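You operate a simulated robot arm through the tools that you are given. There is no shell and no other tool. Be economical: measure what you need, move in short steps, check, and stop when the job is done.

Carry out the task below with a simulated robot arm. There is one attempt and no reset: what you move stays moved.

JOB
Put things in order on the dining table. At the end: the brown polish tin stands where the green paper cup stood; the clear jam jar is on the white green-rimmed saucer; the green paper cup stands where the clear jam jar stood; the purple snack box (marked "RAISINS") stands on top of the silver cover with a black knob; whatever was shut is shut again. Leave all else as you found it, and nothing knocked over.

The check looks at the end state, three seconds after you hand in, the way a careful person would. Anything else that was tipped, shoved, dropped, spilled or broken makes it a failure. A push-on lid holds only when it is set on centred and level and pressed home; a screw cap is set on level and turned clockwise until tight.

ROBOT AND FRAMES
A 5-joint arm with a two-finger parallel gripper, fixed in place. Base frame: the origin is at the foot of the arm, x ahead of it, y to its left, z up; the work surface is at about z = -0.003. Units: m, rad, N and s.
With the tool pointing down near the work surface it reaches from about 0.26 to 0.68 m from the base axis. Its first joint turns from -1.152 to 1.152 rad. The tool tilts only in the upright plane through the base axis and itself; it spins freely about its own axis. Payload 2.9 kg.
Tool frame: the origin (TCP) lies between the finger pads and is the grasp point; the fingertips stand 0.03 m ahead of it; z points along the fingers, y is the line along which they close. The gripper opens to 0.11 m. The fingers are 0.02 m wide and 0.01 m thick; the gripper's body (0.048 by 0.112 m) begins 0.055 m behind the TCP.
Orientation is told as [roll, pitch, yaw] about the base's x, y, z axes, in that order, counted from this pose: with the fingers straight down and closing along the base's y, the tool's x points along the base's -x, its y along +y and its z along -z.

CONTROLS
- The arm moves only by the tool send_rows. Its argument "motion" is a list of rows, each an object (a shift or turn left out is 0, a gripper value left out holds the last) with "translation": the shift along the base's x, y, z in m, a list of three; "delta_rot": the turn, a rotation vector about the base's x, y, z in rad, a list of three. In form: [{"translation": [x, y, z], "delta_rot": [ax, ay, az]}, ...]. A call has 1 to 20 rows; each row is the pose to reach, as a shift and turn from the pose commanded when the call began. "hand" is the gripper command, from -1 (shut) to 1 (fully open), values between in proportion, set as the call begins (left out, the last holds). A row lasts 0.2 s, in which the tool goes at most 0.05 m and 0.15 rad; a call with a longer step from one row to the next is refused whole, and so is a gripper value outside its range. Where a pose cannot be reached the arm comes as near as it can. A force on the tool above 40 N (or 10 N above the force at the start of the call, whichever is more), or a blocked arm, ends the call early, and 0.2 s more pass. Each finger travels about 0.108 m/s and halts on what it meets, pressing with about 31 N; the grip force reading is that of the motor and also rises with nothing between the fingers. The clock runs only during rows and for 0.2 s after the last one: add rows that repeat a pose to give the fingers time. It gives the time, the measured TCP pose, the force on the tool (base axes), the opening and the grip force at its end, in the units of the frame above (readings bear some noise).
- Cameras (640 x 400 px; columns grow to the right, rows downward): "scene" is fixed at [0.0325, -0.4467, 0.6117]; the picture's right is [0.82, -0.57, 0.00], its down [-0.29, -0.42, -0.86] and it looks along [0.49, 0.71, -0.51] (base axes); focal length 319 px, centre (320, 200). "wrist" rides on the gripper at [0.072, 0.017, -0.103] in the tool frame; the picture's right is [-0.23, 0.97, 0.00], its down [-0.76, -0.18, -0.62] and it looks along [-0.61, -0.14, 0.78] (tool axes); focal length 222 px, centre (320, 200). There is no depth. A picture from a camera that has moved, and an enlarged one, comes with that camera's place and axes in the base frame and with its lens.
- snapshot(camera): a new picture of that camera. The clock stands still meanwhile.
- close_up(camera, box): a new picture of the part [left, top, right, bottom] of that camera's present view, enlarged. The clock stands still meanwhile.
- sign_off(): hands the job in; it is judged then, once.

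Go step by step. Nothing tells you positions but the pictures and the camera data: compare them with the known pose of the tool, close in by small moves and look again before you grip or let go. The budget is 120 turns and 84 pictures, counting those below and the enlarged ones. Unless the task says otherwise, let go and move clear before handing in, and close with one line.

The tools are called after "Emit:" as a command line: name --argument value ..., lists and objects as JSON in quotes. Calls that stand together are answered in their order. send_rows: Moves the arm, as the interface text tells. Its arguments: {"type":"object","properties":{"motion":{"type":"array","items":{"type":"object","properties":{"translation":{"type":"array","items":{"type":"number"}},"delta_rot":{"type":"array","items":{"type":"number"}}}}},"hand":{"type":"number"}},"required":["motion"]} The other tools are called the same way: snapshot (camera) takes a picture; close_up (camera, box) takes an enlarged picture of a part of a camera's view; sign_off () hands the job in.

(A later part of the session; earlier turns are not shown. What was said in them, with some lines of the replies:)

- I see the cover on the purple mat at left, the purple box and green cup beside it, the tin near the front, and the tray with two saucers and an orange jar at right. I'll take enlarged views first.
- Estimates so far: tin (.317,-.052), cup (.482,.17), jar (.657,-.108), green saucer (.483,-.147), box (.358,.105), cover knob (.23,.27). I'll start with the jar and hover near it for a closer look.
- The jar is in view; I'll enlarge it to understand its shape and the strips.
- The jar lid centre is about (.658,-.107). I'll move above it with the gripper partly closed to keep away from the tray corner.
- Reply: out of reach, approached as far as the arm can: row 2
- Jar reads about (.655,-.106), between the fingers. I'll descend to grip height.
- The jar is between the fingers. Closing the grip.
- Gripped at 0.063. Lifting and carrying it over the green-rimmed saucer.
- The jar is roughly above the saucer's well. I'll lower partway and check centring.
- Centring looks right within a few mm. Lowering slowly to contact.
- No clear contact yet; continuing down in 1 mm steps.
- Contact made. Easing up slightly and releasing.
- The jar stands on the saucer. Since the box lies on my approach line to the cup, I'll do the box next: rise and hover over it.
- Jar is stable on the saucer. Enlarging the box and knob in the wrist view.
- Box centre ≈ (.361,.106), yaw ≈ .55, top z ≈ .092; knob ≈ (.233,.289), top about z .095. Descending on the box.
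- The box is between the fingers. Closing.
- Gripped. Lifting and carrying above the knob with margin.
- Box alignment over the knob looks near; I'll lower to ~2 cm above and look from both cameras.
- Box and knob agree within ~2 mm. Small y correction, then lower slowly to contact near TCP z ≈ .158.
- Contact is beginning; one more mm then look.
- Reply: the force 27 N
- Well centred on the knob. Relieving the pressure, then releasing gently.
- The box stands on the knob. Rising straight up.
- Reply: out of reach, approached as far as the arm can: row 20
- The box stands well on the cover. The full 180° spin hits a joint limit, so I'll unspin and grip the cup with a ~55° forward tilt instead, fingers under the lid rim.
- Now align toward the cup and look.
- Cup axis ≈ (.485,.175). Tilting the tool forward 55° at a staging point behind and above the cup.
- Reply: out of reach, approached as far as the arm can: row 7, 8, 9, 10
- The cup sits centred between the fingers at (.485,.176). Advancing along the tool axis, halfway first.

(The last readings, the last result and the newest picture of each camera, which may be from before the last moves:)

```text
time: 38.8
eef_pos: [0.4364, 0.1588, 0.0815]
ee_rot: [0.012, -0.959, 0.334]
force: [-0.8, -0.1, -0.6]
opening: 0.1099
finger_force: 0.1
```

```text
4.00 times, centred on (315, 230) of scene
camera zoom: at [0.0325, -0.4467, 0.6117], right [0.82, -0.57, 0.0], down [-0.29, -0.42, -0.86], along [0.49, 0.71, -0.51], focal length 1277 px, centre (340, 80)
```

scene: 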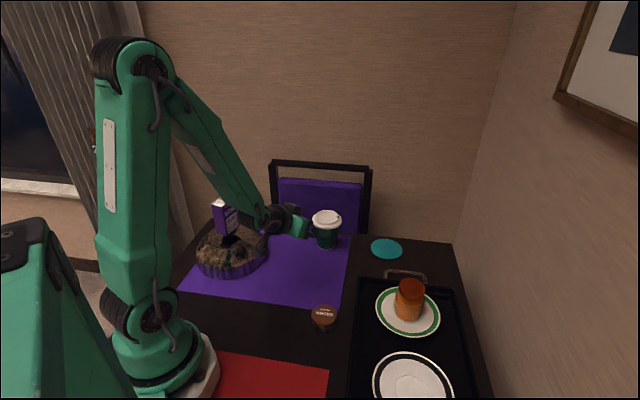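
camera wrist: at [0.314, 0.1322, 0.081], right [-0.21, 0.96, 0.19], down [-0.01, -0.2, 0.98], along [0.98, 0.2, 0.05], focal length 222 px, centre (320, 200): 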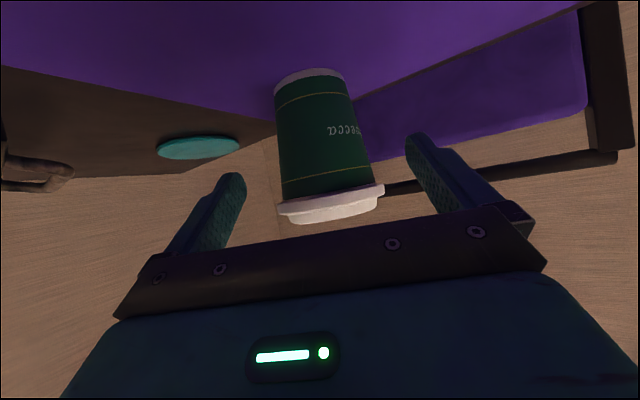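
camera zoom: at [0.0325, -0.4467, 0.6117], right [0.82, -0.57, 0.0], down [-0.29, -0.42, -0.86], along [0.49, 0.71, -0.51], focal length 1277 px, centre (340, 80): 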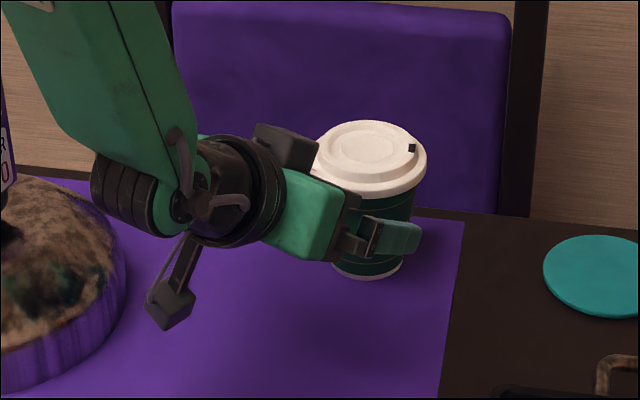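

Clear so far. Final advance so the pads straddle the cup below the lid.

Emit:
send_rows --motion '[{"translation": [0.012, 0.0042, -0.009]}, {"translation": [0.023, 0.008, -0.0175]}, {"translation": [0.0348, 0.0125, -0.026]}, {"translation": [0.0348, 0.0125, -0.026]}]'

Emit:
snapshot --camera "wrist"

Emit:
close_up --camera "scene" --box '[250, 180, 380, 280]'

```text
time: 39.8
eef_pos: [0.4708, 0.1711, 0.055]
ee_rot: [0.011, -0.959, 0.334]
force: [0.6, 0.5, -0.5]
opening: 0.1099
finger_force: 0.0
```

```text
43 pictures are left
camera wrist: at [0.3488, 0.1445, 0.0554], right [-0.21, 0.96, 0.19], down [-0.01, -0.2, 0.98], along [0.98, 0.2, 0.05], focal length 222 px, centre (320, 200)
```

wrist: 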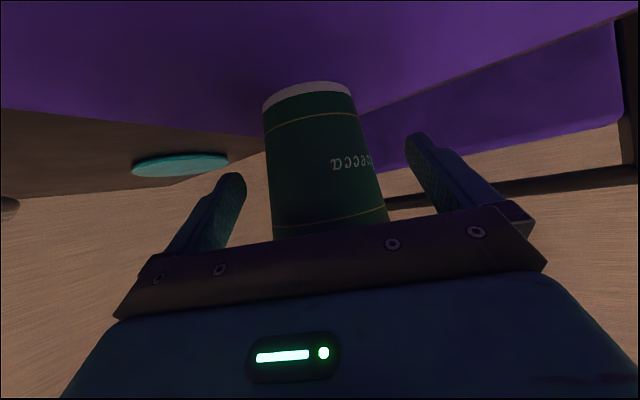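

```text
4.00 times, centred on (315, 230) of scene
camera zoom: at [0.0325, -0.4467, 0.6117], right [0.82, -0.57, 0.0], down [-0.29, -0.42, -0.86], along [0.49, 0.71, -0.51], focal length 1277 px, centre (340, 80)
```

zoom: 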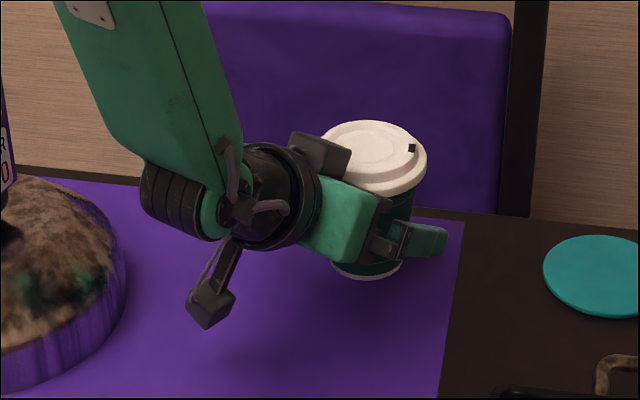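

Positioned. Closing moderately.

Emit:
send_rows --motion '[{"translation": [0, 0, 0]}, {"translation": [0, 0, 0]}, {"translation": [0, 0, 0]}]' --hand 0.05

Emit:
snapshot --camera "wrist"

```text
time: 40.6
eef_pos: [0.4704, 0.1713, 0.0558]
ee_rot: [0.01, -0.96, 0.335]
force: [-0.7, -0.4, -0.2]
opening: 0.068
finger_force: 30.8
```

```text
41 pictures are left
camera wrist: at [0.3485, 0.1445, 0.0554], right [-0.21, 0.96, 0.19], down [-0.01, -0.2, 0.98], along [0.98, 0.2, 0.05], focal length 222 px, centre (320, 200)
```

wrist: 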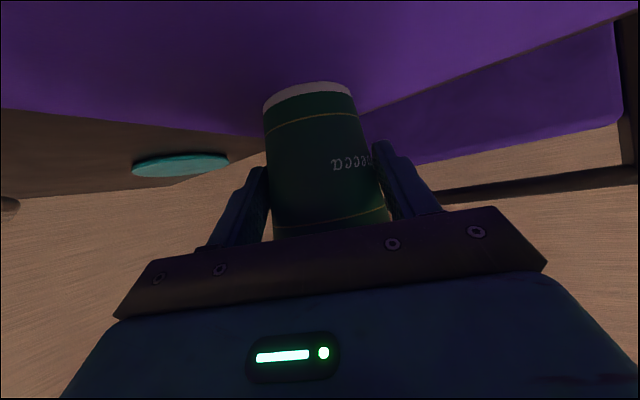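

Gripped at 0.068 with the cup undisturbed. Lifting and swinging to above the old jar spot.

Emit:
send_rows --motion '[{"translation": [0, 0, 0.02]}, {"translation": [0, 0, 0.05]}, {"translation": [0, 0, 0.085]}, {"translation": [0, 0, 0.11]}, {"translation": [0.0286, -0.0251, 0.11], "delta_rot": [0, 0, -0.064]}, {"translation": [0.0563, -0.0524, 0.11], "delta_rot": [0, 0, -0.127]}, {"translation": [0.0826, -0.0832, 0.11], "delta_rot": [0, 0, -0.191]}, {"translation": [0.107, -0.1169, 0.11], "delta_rot": [0, 0, -0.255]}, {"translation": [0.1293, -0.1527, 0.11], "delta_rot": [0, 0, -0.318]}, {"translation": [0.1493, -0.1918, 0.11], "delta_rot": [0, 0, -0.382]}, {"translation": [0.1616, -0.2328, 0.11], "delta_rot": [0, 0, -0.446]}, {"translation": [0.1703, -0.2747, 0.11], "delta_rot": [0, 0, -0.509]}, {"translation": [0.1703, -0.2747, 0.11], "delta_rot": [0, 0, -0.509]}]'

Emit:
close_up --camera "scene" --box '[340, 160, 520, 300]'

Emit:
snapshot --camera "wrist"

```text
time: 43.4
eef_pos: [0.6414, -0.1041, 0.1648]
ee_rot: [0.011, -0.961, -0.175]
force: [0.7, -0.5, 0.2]
opening: 0.0682
finger_force: 31.0
```

```text
2.86 times, centred on (430, 230) of scene
camera zoom: at [0.0325, -0.4468, 0.6117], right [0.82, -0.57, 0.0], down [-0.29, -0.42, -0.86], along [0.49, 0.71, -0.51], focal length 912 px, centre (6, 114)
```

zoom: 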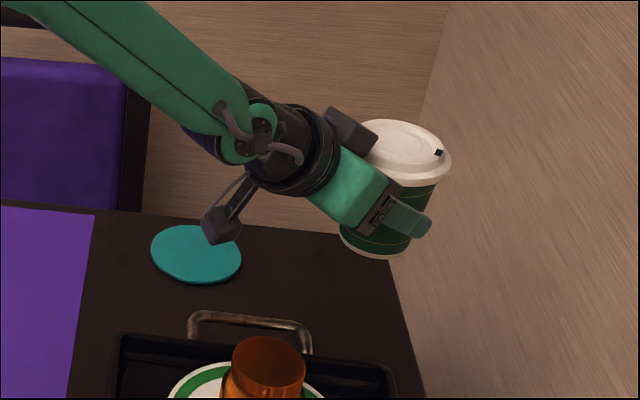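

```text
39 pictures are left
camera wrist: at [0.5211, -0.0672, 0.165], right [0.29, 0.94, 0.19], down [-0.1, -0.17, 0.98], along [0.95, -0.3, 0.05], focal length 222 px, centre (320, 200)
```

wrist: 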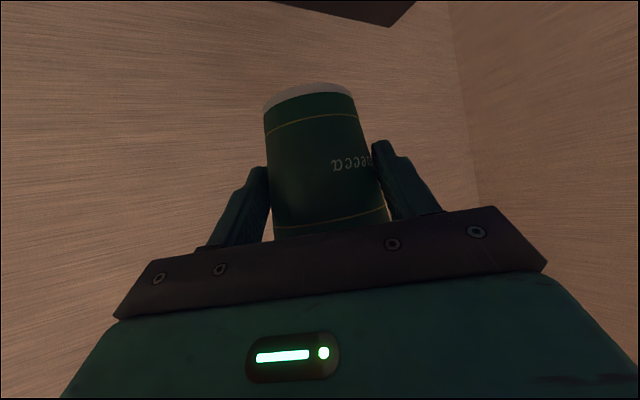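

The cup is above the old jar spot; expected axis ≈ (.657,-.107). Lowering most of the way.

Emit:
send_rows --motion '[{"translation": [0, 0, -0.03]}, {"translation": [0, 0, -0.06]}, {"translation": [0, 0, -0.08]}, {"translation": [0, 0, -0.095]}, {"translation": [0, 0, -0.1]}, {"translation": [0, 0, -0.1]}]'

Emit:
close_up --camera "scene" --box '[370, 190, 500, 310]'

Emit:
snapshot --camera "wrist"

```text
time: 44.8
eef_pos: [0.6413, -0.1031, 0.0649]
ee_rot: [0.013, -0.96, -0.172]
force: [1.3, 0.2, 0.0]
opening: 0.0679
finger_force: 30.9
```

```text
3.33 times, centred on (435, 250) of scene
camera zoom: at [0.0325, -0.4467, 0.6117], right [0.82, -0.57, 0.0], down [-0.29, -0.42, -0.86], along [0.49, 0.71, -0.51], focal length 1064 px, centre (-63, 33)
```

zoom: 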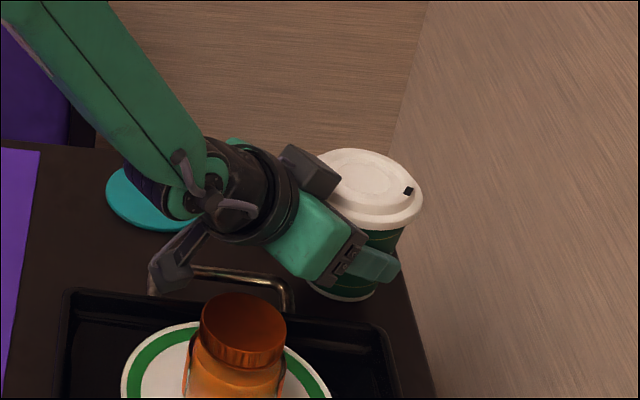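

```text
37 pictures are left
camera wrist: at [0.5212, -0.0662, 0.0649], right [0.29, 0.94, 0.19], down [-0.1, -0.17, 0.98], along [0.95, -0.3, 0.05], focal length 222 px, centre (320, 200)
```

wrist: 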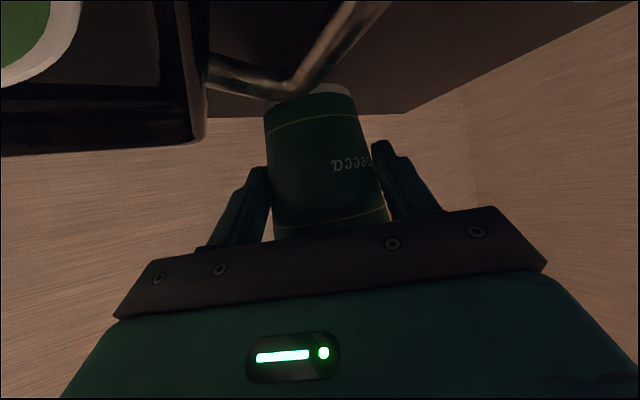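

Clearances look fine (handle top ≈ .03). Lowering the last millimetres.

Emit:
send_rows --motion '[{"translation": [0, 0, -0.003]}, {"translation": [0, 0, -0.006]}, {"translation": [0, 0, -0.007]}, {"translation": [0, 0, -0.008]}, {"translation": [0, 0, -0.008]}]'

```text
time: 46.0
eef_pos: [0.6432, -0.1022, 0.0571]
ee_rot: [0.013, -0.96, -0.174]
force: [0.1, -0.2, 0.2]
opening: 0.0677
finger_force: 31.2
```

Emit:
send_rows --motion '[{"translation": [0, 0, -0.001]}, {"translation": [0, 0, -0.002]}, {"translation": [0, 0, -0.002]}]'

```text
time: 46.8
eef_pos: [0.6416, -0.1033, 0.0547]
ee_rot: [0.012, -0.96, -0.172]
force: [0.1, 0.3, -0.3]
opening: 0.0677
finger_force: 30.7
```

Emit:
send_rows --motion '[{"translation": [0, 0, -0.001]}, {"translation": [0, 0, -0.0015]}, {"translation": [0, 0, -0.0015]}]'

Emit:
close_up --camera "wrist" --box '[200, 40, 440, 190]'

```text
time: 47.6
eef_pos: [0.6414, -0.1027, 0.054]
ee_rot: [0.012, -0.961, -0.172]
force: [0.9, -0.6, 0.0]
opening: 0.0678
finger_force: 31.2
```

```text
2.67 times, centred on (320, 115) of wrist
camera zoom: at [0.5216, -0.0659, 0.0537], right [0.29, 0.94, 0.19], down [-0.1, -0.17, 0.98], along [0.95, -0.3, 0.05], focal length 592 px, centre (320, 427)
```

zoom: 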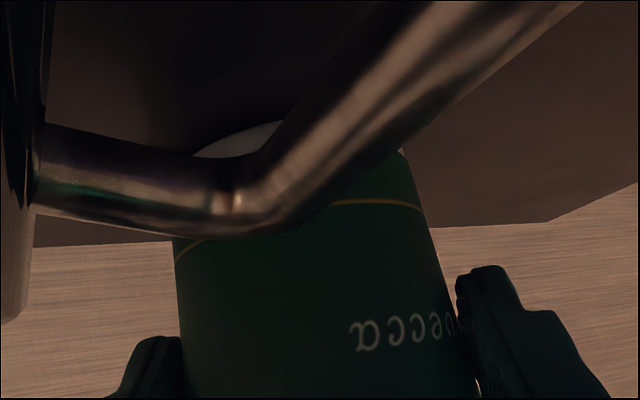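

No contact yet; keep stepping down.

Emit:
send_rows --motion '[{"translation": [0, 0, -0.001]}, {"translation": [0, 0, -0.002]}, {"translation": [0, 0, -0.002]}]'

```text
time: 48.4
eef_pos: [0.6404, -0.1029, 0.0509]
ee_rot: [0.012, -0.961, -0.174]
force: [0.7, -0.4, 0.7]
opening: 0.0676
finger_force: 31.3
```

Emit:
send_rows --motion '[{"translation": [0, 0, -0.001]}, {"translation": [0, 0, -0.0015]}, {"translation": [0, 0, -0.0015]}]'

Emit:
close_up --camera "scene" --box '[410, 230, 490, 300]'

```text
time: 49.2
eef_pos: [0.6416, -0.1031, 0.0517]
ee_rot: [0.013, -0.964, -0.172]
force: [-0.9, 0.4, 8.3]
opening: 0.0679
finger_force: 31.2
```

```text
5.71 times, centred on (450, 265) of scene
camera zoom: at [0.0324, -0.4467, 0.6117], right [0.82, -0.57, 0.0], down [-0.29, -0.42, -0.86], along [0.49, 0.71, -0.51], focal length 1824 px, centre (-423, -171)
```

zoom: 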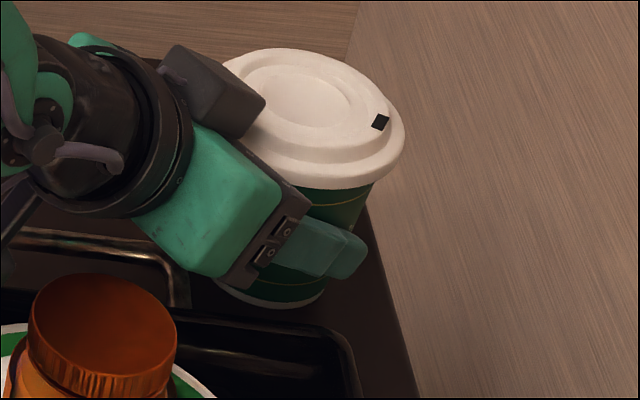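

Contact felt (8 N). Releasing fully.

Emit:
send_rows --motion '[{"translation": [0, 0, 0]}, {"translation": [0, 0, 0]}, {"translation": [0, 0, 0]}, {"translation": [0, 0, 0]}]' --hand 1

Emit:
snapshot --camera "wrist"

Emit:
close_up --camera "scene" --box '[370, 210, 510, 310]'

```text
time: 50.2
eef_pos: [0.6418, -0.1027, 0.0495]
ee_rot: [0.013, -0.96, -0.173]
force: [0.2, 0.4, -0.2]
opening: 0.1097
finger_force: 0.1
```

```text
34 pictures are left
camera wrist: at [0.5213, -0.0661, 0.0498], right [0.29, 0.94, 0.19], down [-0.1, -0.17, 0.98], along [0.95, -0.3, 0.05], focal length 222 px, centre (320, 200)
```

wrist: 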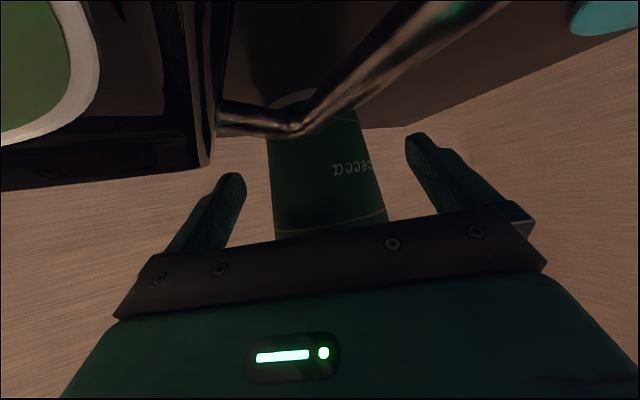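

```text
4.00 times, centred on (440, 260) of scene
camera zoom: at [0.0325, -0.4467, 0.6117], right [0.82, -0.57, 0.0], down [-0.29, -0.42, -0.86], along [0.49, 0.71, -0.51], focal length 1277 px, centre (-160, -40)
```

zoom: 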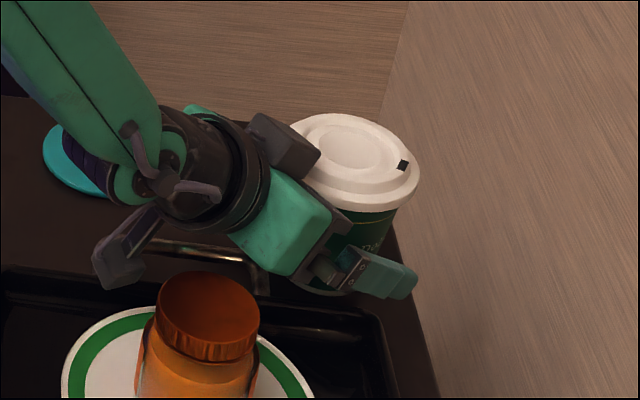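

Released. Retreating up and back, fingers clear either side of the lid.

Emit:
send_rows --motion '[{"translation": [-0.012, 0.002, 0.015]}, {"translation": [-0.027, 0.0045, 0.038]}, {"translation": [-0.044, 0.007, 0.068]}, {"translation": [-0.061, 0.01, 0.1]}, {"translation": [-0.08, 0.013, 0.135]}, {"translation": [-0.1, 0.0165, 0.165]}, {"translation": [-0.1, 0.0165, 0.165]}]'

Emit:
snapshot --camera "scene"

```text
time: 51.8
eef_pos: [0.5406, -0.0862, 0.215]
ee_rot: [0.012, -0.959, -0.172]
force: [0.4, -0.4, 0.0]
opening: 0.1101
finger_force: 0.0
```

```text
32 pictures are left
```

scene: 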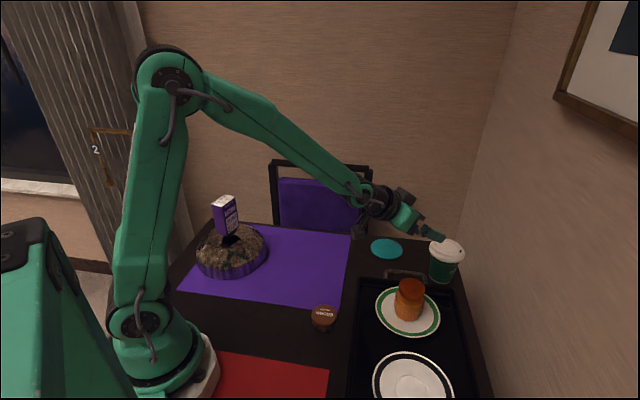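

Cup stands upright at its new spot. Straightening the tool and moving over the tin.

Emit:
send_rows --motion '[{"translation": [-0.02, 0.003, 0.01], "delta_rot": [0.0234, 0.135, 0]}, {"translation": [-0.045, 0.007, 0.02], "delta_rot": [0.0468, 0.27, 0]}, {"translation": [-0.07, 0.011, 0.02], "delta_rot": [0.0702, 0.405, 0]}, {"translation": [-0.095, 0.015, 0.02], "delta_rot": [0.0936, 0.54, 0]}, {"translation": [-0.12, 0.019, 0.02], "delta_rot": [0.117, 0.675, 0]}, {"translation": [-0.145, 0.023, 0.02], "delta_rot": [0.1404, 0.81, 0]}, {"translation": [-0.17, 0.026, 0.02], "delta_rot": [0.164, 0.945, 0]}, {"translation": [-0.2, 0.03, 0.01], "delta_rot": [0.164, 0.945, 0]}, {"translation": [-0.23, 0.034, 0.0], "delta_rot": [0.164, 0.945, 0]}, {"translation": [-0.23, 0.034, -0.02], "delta_rot": [0.164, 0.945, 0]}, {"translation": [-0.23, 0.034, -0.02], "delta_rot": [0.164, 0.945, 0]}]'

Emit:
snapshot --camera "wrist"

Emit:
close_up --camera "scene" --box '[380, 220, 480, 300]'

```text
time: 54.2
eef_pos: [0.3105, -0.0531, 0.194]
ee_rot: [0.0, 0.0, -0.172]
force: [-0.1, -0.5, -0.2]
opening: 0.11
finger_force: 0.0
```

```text
31 pictures are left
camera wrist: at [0.2436, -0.0234, 0.2977], right [0.39, 0.92, 0.0], down [0.72, -0.31, 0.62], along [0.57, -0.24, -0.78], focal length 222 px, centre (320, 200)
```

wrist: 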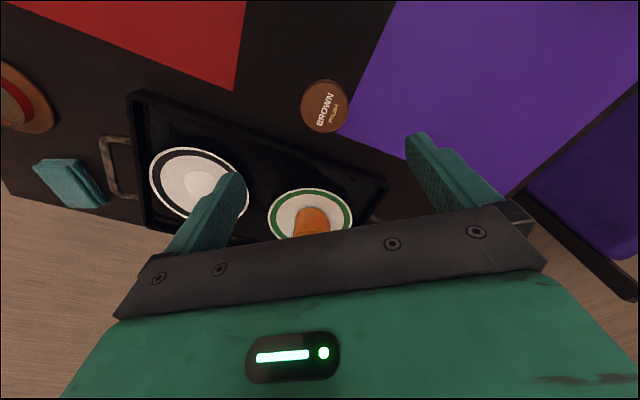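

```text
5.00 times, centred on (430, 260) of scene
camera zoom: at [0.0325, -0.4467, 0.6117], right [0.82, -0.57, 0.0], down [-0.29, -0.42, -0.86], along [0.49, 0.71, -0.51], focal length 1596 px, centre (-230, -100)
```

zoom: 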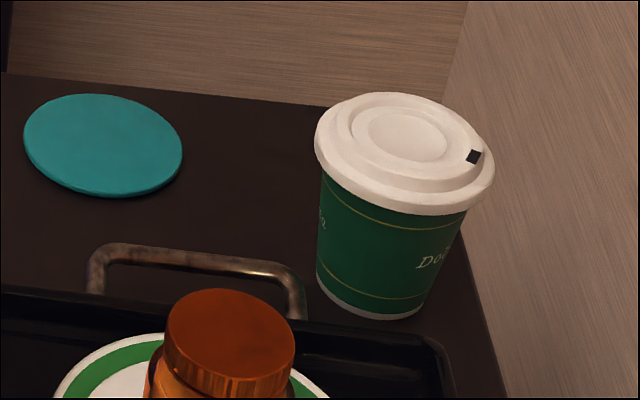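

Cup matches the jar's former spot. Looking closely at the tin.

Emit:
close_up --camera "wrist" --box '[280, 60, 370, 150]'

Emit:
close_up --camera "scene" --box '[300, 295, 350, 340]'

```text
4.44 times, centred on (325, 105) of wrist
camera zoom: at [0.2436, -0.0234, 0.2977], right [0.39, 0.92, 0.0], down [0.72, -0.31, 0.62], along [0.57, -0.24, -0.78], focal length 987 px, centre (298, 622)
```

zoom: 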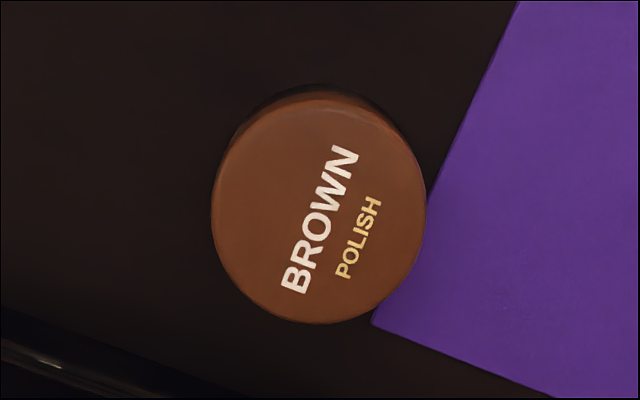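

```text
8.89 times, centred on (325, 318) of scene
camera zoom: at [0.0325, -0.4467, 0.6117], right [0.82, -0.57, 0.0], down [-0.29, -0.42, -0.86], along [0.49, 0.71, -0.51], focal length 2838 px, centre (276, -844)
```

zoom: 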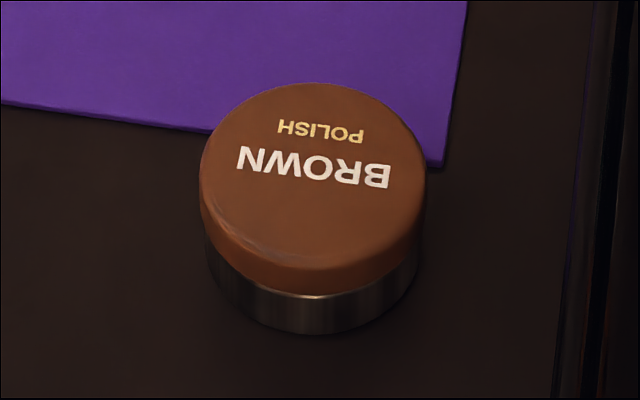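

Tin centre ≈ (.3177,-.0485), height ~2 cm. Descending with partial opening.

Emit:
send_rows --motion '[{"translation": [0.0072, 0.0046, -0.03]}, {"translation": [0.0072, 0.0046, -0.07]}, {"translation": [0.0072, 0.0046, -0.11]}, {"translation": [0.0072, 0.0046, -0.135]}, {"translation": [0.0072, 0.0046, -0.135]}]' --hand 0.5

Emit:
snapshot --camera "wrist"

Emit:
close_up --camera "scene" --box '[270, 240, 380, 340]'

```text
time: 55.4
eef_pos: [0.3187, -0.0476, 0.0605]
ee_rot: [0.001, -0.002, -0.172]
force: [-0.3, 0.7, 0.1]
opening: 0.0825
finger_force: 0.0
```

```text
27 pictures are left
camera wrist: at [0.2509, -0.0184, 0.1632], right [0.39, 0.92, 0.0], down [0.72, -0.31, 0.62], along [0.57, -0.24, -0.78], focal length 222 px, centre (320, 200)
```

wrist: 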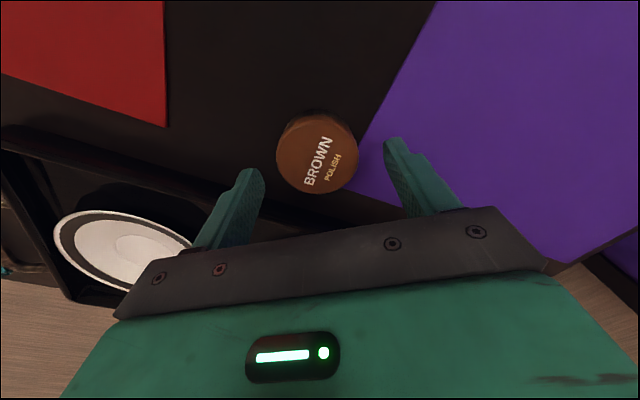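

```text
4.00 times, centred on (325, 290) of scene
camera zoom: at [0.0325, -0.4467, 0.6117], right [0.82, -0.57, 0.0], down [-0.29, -0.42, -0.86], along [0.49, 0.71, -0.51], focal length 1277 px, centre (300, -160)
```

zoom: 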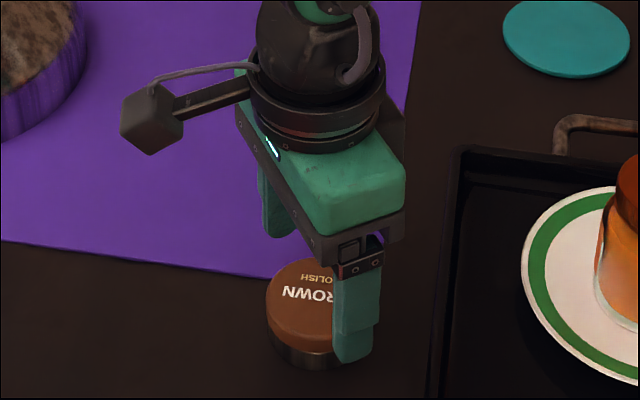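

Tin is centred between the fingers. Down to grip height and close.

Emit:
send_rows --motion '[{"translation": [-0.001, -0.0005, -0.015]}, {"translation": [-0.001, -0.0005, -0.0265]}, {"translation": [-0.001, -0.0005, -0.0265]}]'

Emit:
send_rows --motion '[{"translation": [0, 0, 0]}, {"translation": [0, 0, 0]}, {"translation": [0, 0, 0]}]' --hand -0.15

Emit:
close_up --camera "scene" --box '[280, 260, 370, 340]'

```text
time: 56.2
eef_pos: [0.3175, -0.0479, 0.0342]
ee_rot: [0.0, 0.0, -0.172]
force: [-0.1, 0.3, 0.2]
opening: 0.0827
finger_force: 0.1
```

```text
time: 57.0
eef_pos: [0.3169, -0.0486, 0.0337]
ee_rot: [0.0, -0.003, -0.173]
force: [0.1, 1.1, 0.6]
opening: 0.0564
finger_force: 30.7
```

```text
5.00 times, centred on (325, 300) of scene
camera zoom: at [0.0325, -0.4467, 0.6117], right [0.82, -0.57, 0.0], down [-0.29, -0.42, -0.86], along [0.49, 0.71, -0.51], focal length 1596 px, centre (295, -300)
```

zoom: 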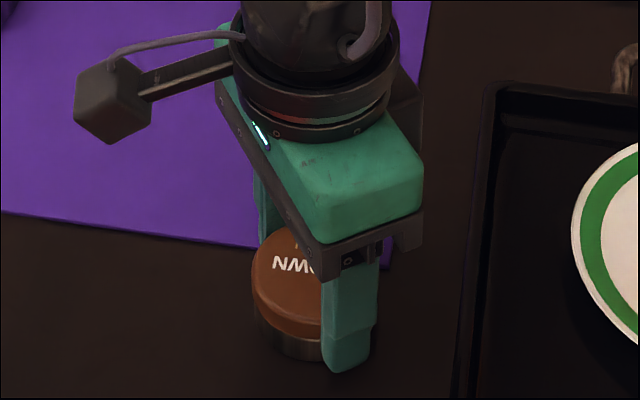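

Gripped. Lifting and checking the body comes along with the lid.

Emit:
send_rows --motion '[{"translation": [0, 0, 0.01]}, {"translation": [0, 0, 0.03]}, {"translation": [0, 0, 0.06]}, {"translation": [0, 0, 0.08]}, {"translation": [0, 0, 0.08]}]'

Emit:
close_up --camera "scene" --box '[280, 230, 370, 330]'

```text
time: 58.2
eef_pos: [0.3177, -0.0475, 0.1131]
ee_rot: [-0.001, -0.001, -0.172]
force: [-0.4, 1.0, -0.6]
opening: 0.0564
finger_force: 31.3
```

```text
4.00 times, centred on (325, 280) of scene
camera zoom: at [0.0325, -0.4467, 0.6117], right [0.82, -0.57, 0.0], down [-0.29, -0.42, -0.86], along [0.49, 0.71, -0.51], focal length 1277 px, centre (300, -120)
```

zoom: 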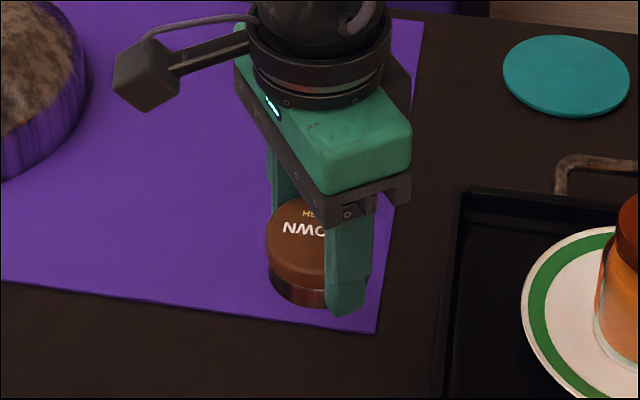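

The whole tin is held. Carrying it to the cup's former place (.485,.176).

Emit:
send_rows --motion '[{"translation": [0.024, 0.032, 0]}, {"translation": [0.048, 0.064, 0]}, {"translation": [0.072, 0.096, 0]}, {"translation": [0.096, 0.128, 0]}, {"translation": [0.12, 0.16, 0]}, {"translation": [0.144, 0.192, 0]}, {"translation": [0.1673, 0.2238, 0]}, {"translation": [0.1673, 0.2238, -0.03]}, {"translation": [0.1673, 0.2238, -0.06]}, {"translation": [0.1673, 0.2238, -0.07]}, {"translation": [0.1673, 0.2238, -0.07]}]'

Emit:
close_up --camera "scene" --box '[280, 190, 380, 270]'

```text
time: 60.6
eef_pos: [0.4834, 0.1741, 0.0427]
ee_rot: [0.001, -0.005, -0.174]
force: [-0.3, 0.0, -0.6]
opening: 0.0565
finger_force: 31.3
```

```text
5.00 times, centred on (330, 230) of scene
camera zoom: at [0.0325, -0.4467, 0.6117], right [0.82, -0.57, 0.0], down [-0.29, -0.42, -0.86], along [0.49, 0.71, -0.51], focal length 1596 px, centre (270, 50)
```

zoom: 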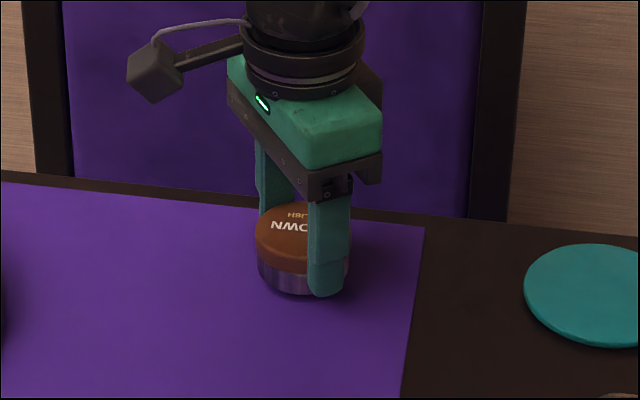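

Close; a small correction (+2, +3.5 mm), then lowering to the mat.

Emit:
send_rows --motion '[{"translation": [0.002, 0.0035, -0.001]}, {"translation": [0.002, 0.0035, -0.003]}, {"translation": [0.002, 0.0035, -0.005]}, {"translation": [0.002, 0.0035, -0.006]}, {"translation": [0.002, 0.0035, -0.006]}]'

```text
time: 61.8
eef_pos: [0.4874, 0.1793, 0.0371]
ee_rot: [0.003, -0.002, -0.173]
force: [0.0, -0.7, -1.3]
opening: 0.0563
finger_force: 31.5
```

Emit:
send_rows --motion '[{"translation": [-0.0005, -0.001, -0.001]}, {"translation": [-0.0005, -0.001, -0.002]}, {"translation": [-0.0005, -0.001, -0.002]}]'

Emit:
close_up --camera "scene" --box '[280, 190, 380, 270]'

```text
time: 62.6
eef_pos: [0.4866, 0.1781, 0.0364]
ee_rot: [0.005, -0.006, -0.173]
force: [-5.3, 2.0, 17.9]
opening: 0.0565
finger_force: 31.2
```

```text
5.00 times, centred on (330, 230) of scene
camera zoom: at [0.0324, -0.4468, 0.6116], right [0.82, -0.57, 0.0], down [-0.29, -0.42, -0.86], along [0.49, 0.71, -0.51], focal length 1596 px, centre (270, 50)
```

zoom: 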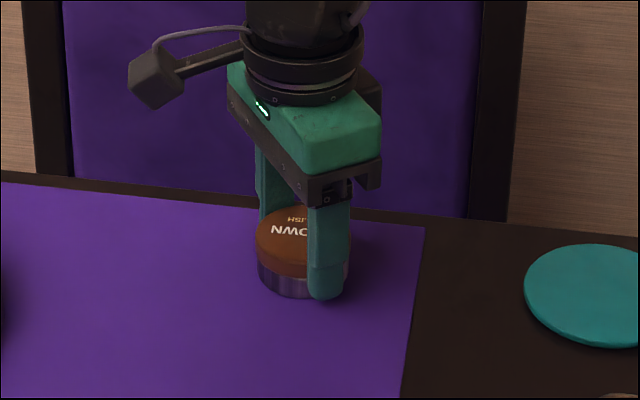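

Contact made and position matches the cup's old footprint. Relieve and release.

Emit:
send_rows --motion '[{"translation": [0, 0, 0.001]}, {"translation": [0, 0, 0.001]}]'

Emit:
send_rows --motion '[{"translation": [0, 0, 0]}, {"translation": [0, 0, 0]}, {"translation": [0, 0, 0]}]' --hand 0.5

Emit:
send_rows --motion '[{"translation": [0, 0, 0.02]}, {"translation": [0, 0, 0.05]}, {"translation": [0, 0, 0.09]}, {"translation": [0, 0, 0.13]}, {"translation": [0, 0, 0.17]}, {"translation": [-0.03, -0.03, 0.2]}, {"translation": [-0.06, -0.06, 0.22]}, {"translation": [-0.06, -0.09, 0.24]}, {"translation": [-0.06, -0.12, 0.26]}, {"translation": [-0.06, -0.12, 0.26]}]'

Emit:
snapshot --camera "scene"

Emit:
close_up --camera "scene" --box '[180, 180, 360, 292]'

Emit:
close_up --camera "scene" --box '[320, 225, 480, 337]'

```text
time: 63.2
eef_pos: [0.486, 0.1788, 0.0358]
ee_rot: [0.004, -0.006, -0.173]
force: [-2.0, 1.2, 13.2]
opening: 0.0566
finger_force: 31.0
```

```text
time: 64.0
eef_pos: [0.4856, 0.1782, 0.0359]
ee_rot: [0.001, -0.003, -0.174]
force: [0.3, -1.1, 0.3]
opening: 0.0826
finger_force: 0.1
```

```text
refused: row 6 steps farther than a row can; nothing moved
```

```text
21 pictures are left
```

scene: 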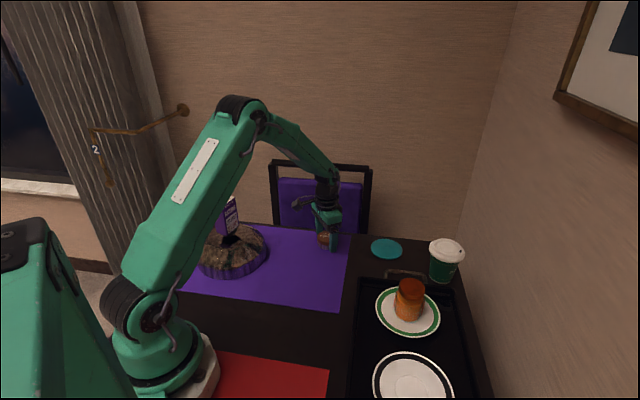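

```text
3.56 times, centred on (270, 236) of scene
camera zoom: at [0.0325, -0.4467, 0.6117], right [0.82, -0.57, 0.0], down [-0.29, -0.42, -0.86], along [0.49, 0.71, -0.51], focal length 1135 px, centre (498, 72)
```

zoom: 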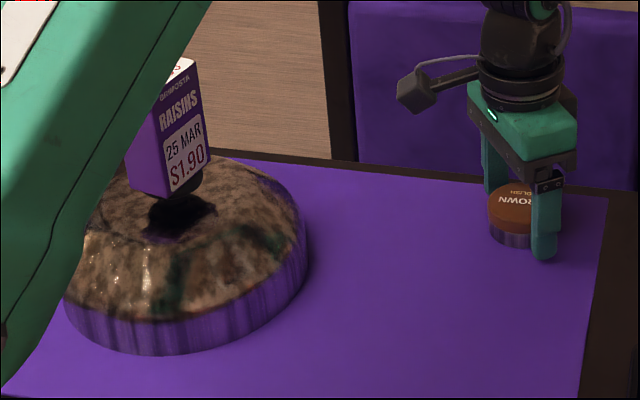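

```text
3.57 times, centred on (400, 281) of scene
camera zoom: at [0.0325, -0.4467, 0.6117], right [0.82, -0.57, 0.0], down [-0.29, -0.42, -0.86], along [0.49, 0.71, -0.51], focal length 1140 px, centre (34, -89)
```

zoom: 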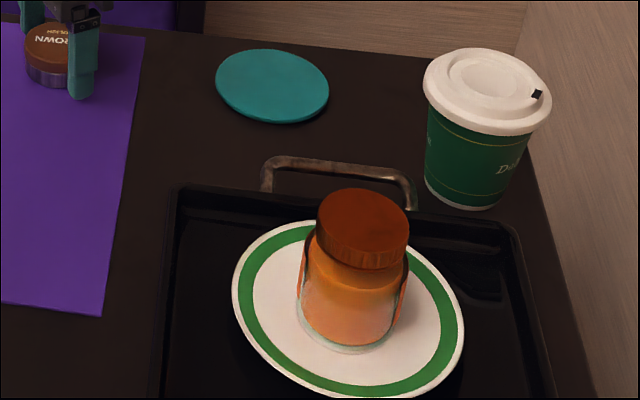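

The retreat was refused for a long step; resending it with smaller steps.

Emit:
send_rows --motion '[{"translation": [0, 0, 0.02]}, {"translation": [0, 0, 0.05]}, {"translation": [0, 0, 0.09]}, {"translation": [0, 0, 0.13]}, {"translation": [0, 0, 0.17]}, {"translation": [-0.02, -0.025, 0.19]}, {"translation": [-0.04, -0.055, 0.21]}, {"translation": [-0.055, -0.085, 0.23]}, {"translation": [-0.06, -0.12, 0.25]}, {"translation": [-0.06, -0.155, 0.265]}, {"translation": [-0.06, -0.155, 0.265]}]'

Emit:
snapshot --camera "scene"

Emit:
close_up --camera "scene" --box '[180, 180, 360, 292]'

```text
time: 66.4
eef_pos: [0.4247, 0.0224, 0.3012]
ee_rot: [-0.001, -0.002, -0.171]
force: [0.2, 0.7, -0.2]
opening: 0.0825
finger_force: 0.1
```

```text
18 pictures are left
```

scene: 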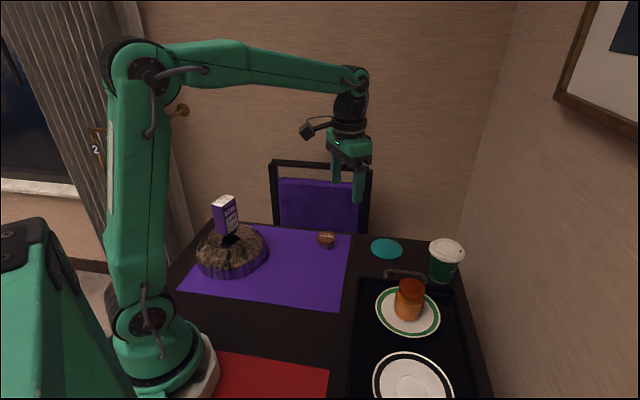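

```text
3.56 times, centred on (270, 236) of scene
camera zoom: at [0.0324, -0.4468, 0.6117], right [0.82, -0.57, 0.0], down [-0.29, -0.42, -0.86], along [0.49, 0.71, -0.51], focal length 1135 px, centre (498, 72)
```

zoom: 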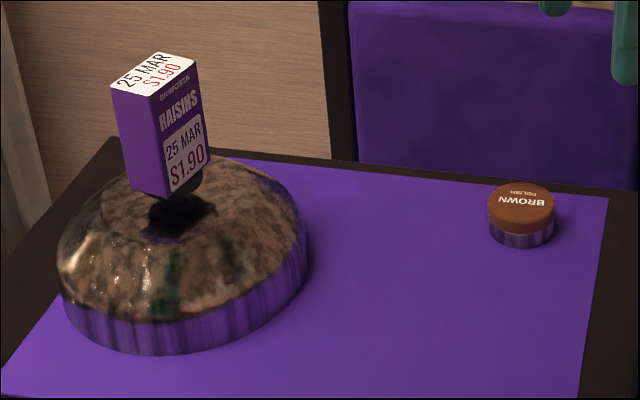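

Everything stands as asked: box on the knob, jar on the saucer, cup and tin in their new places, all lids still on, and the arm is clear. Handing in.

Emit:
sign_off

```text
The job is handed in.
```

The job is handed in: the tin, jar, cup and box are all in their places, every lid stayed shut, and nothing was knocked over.
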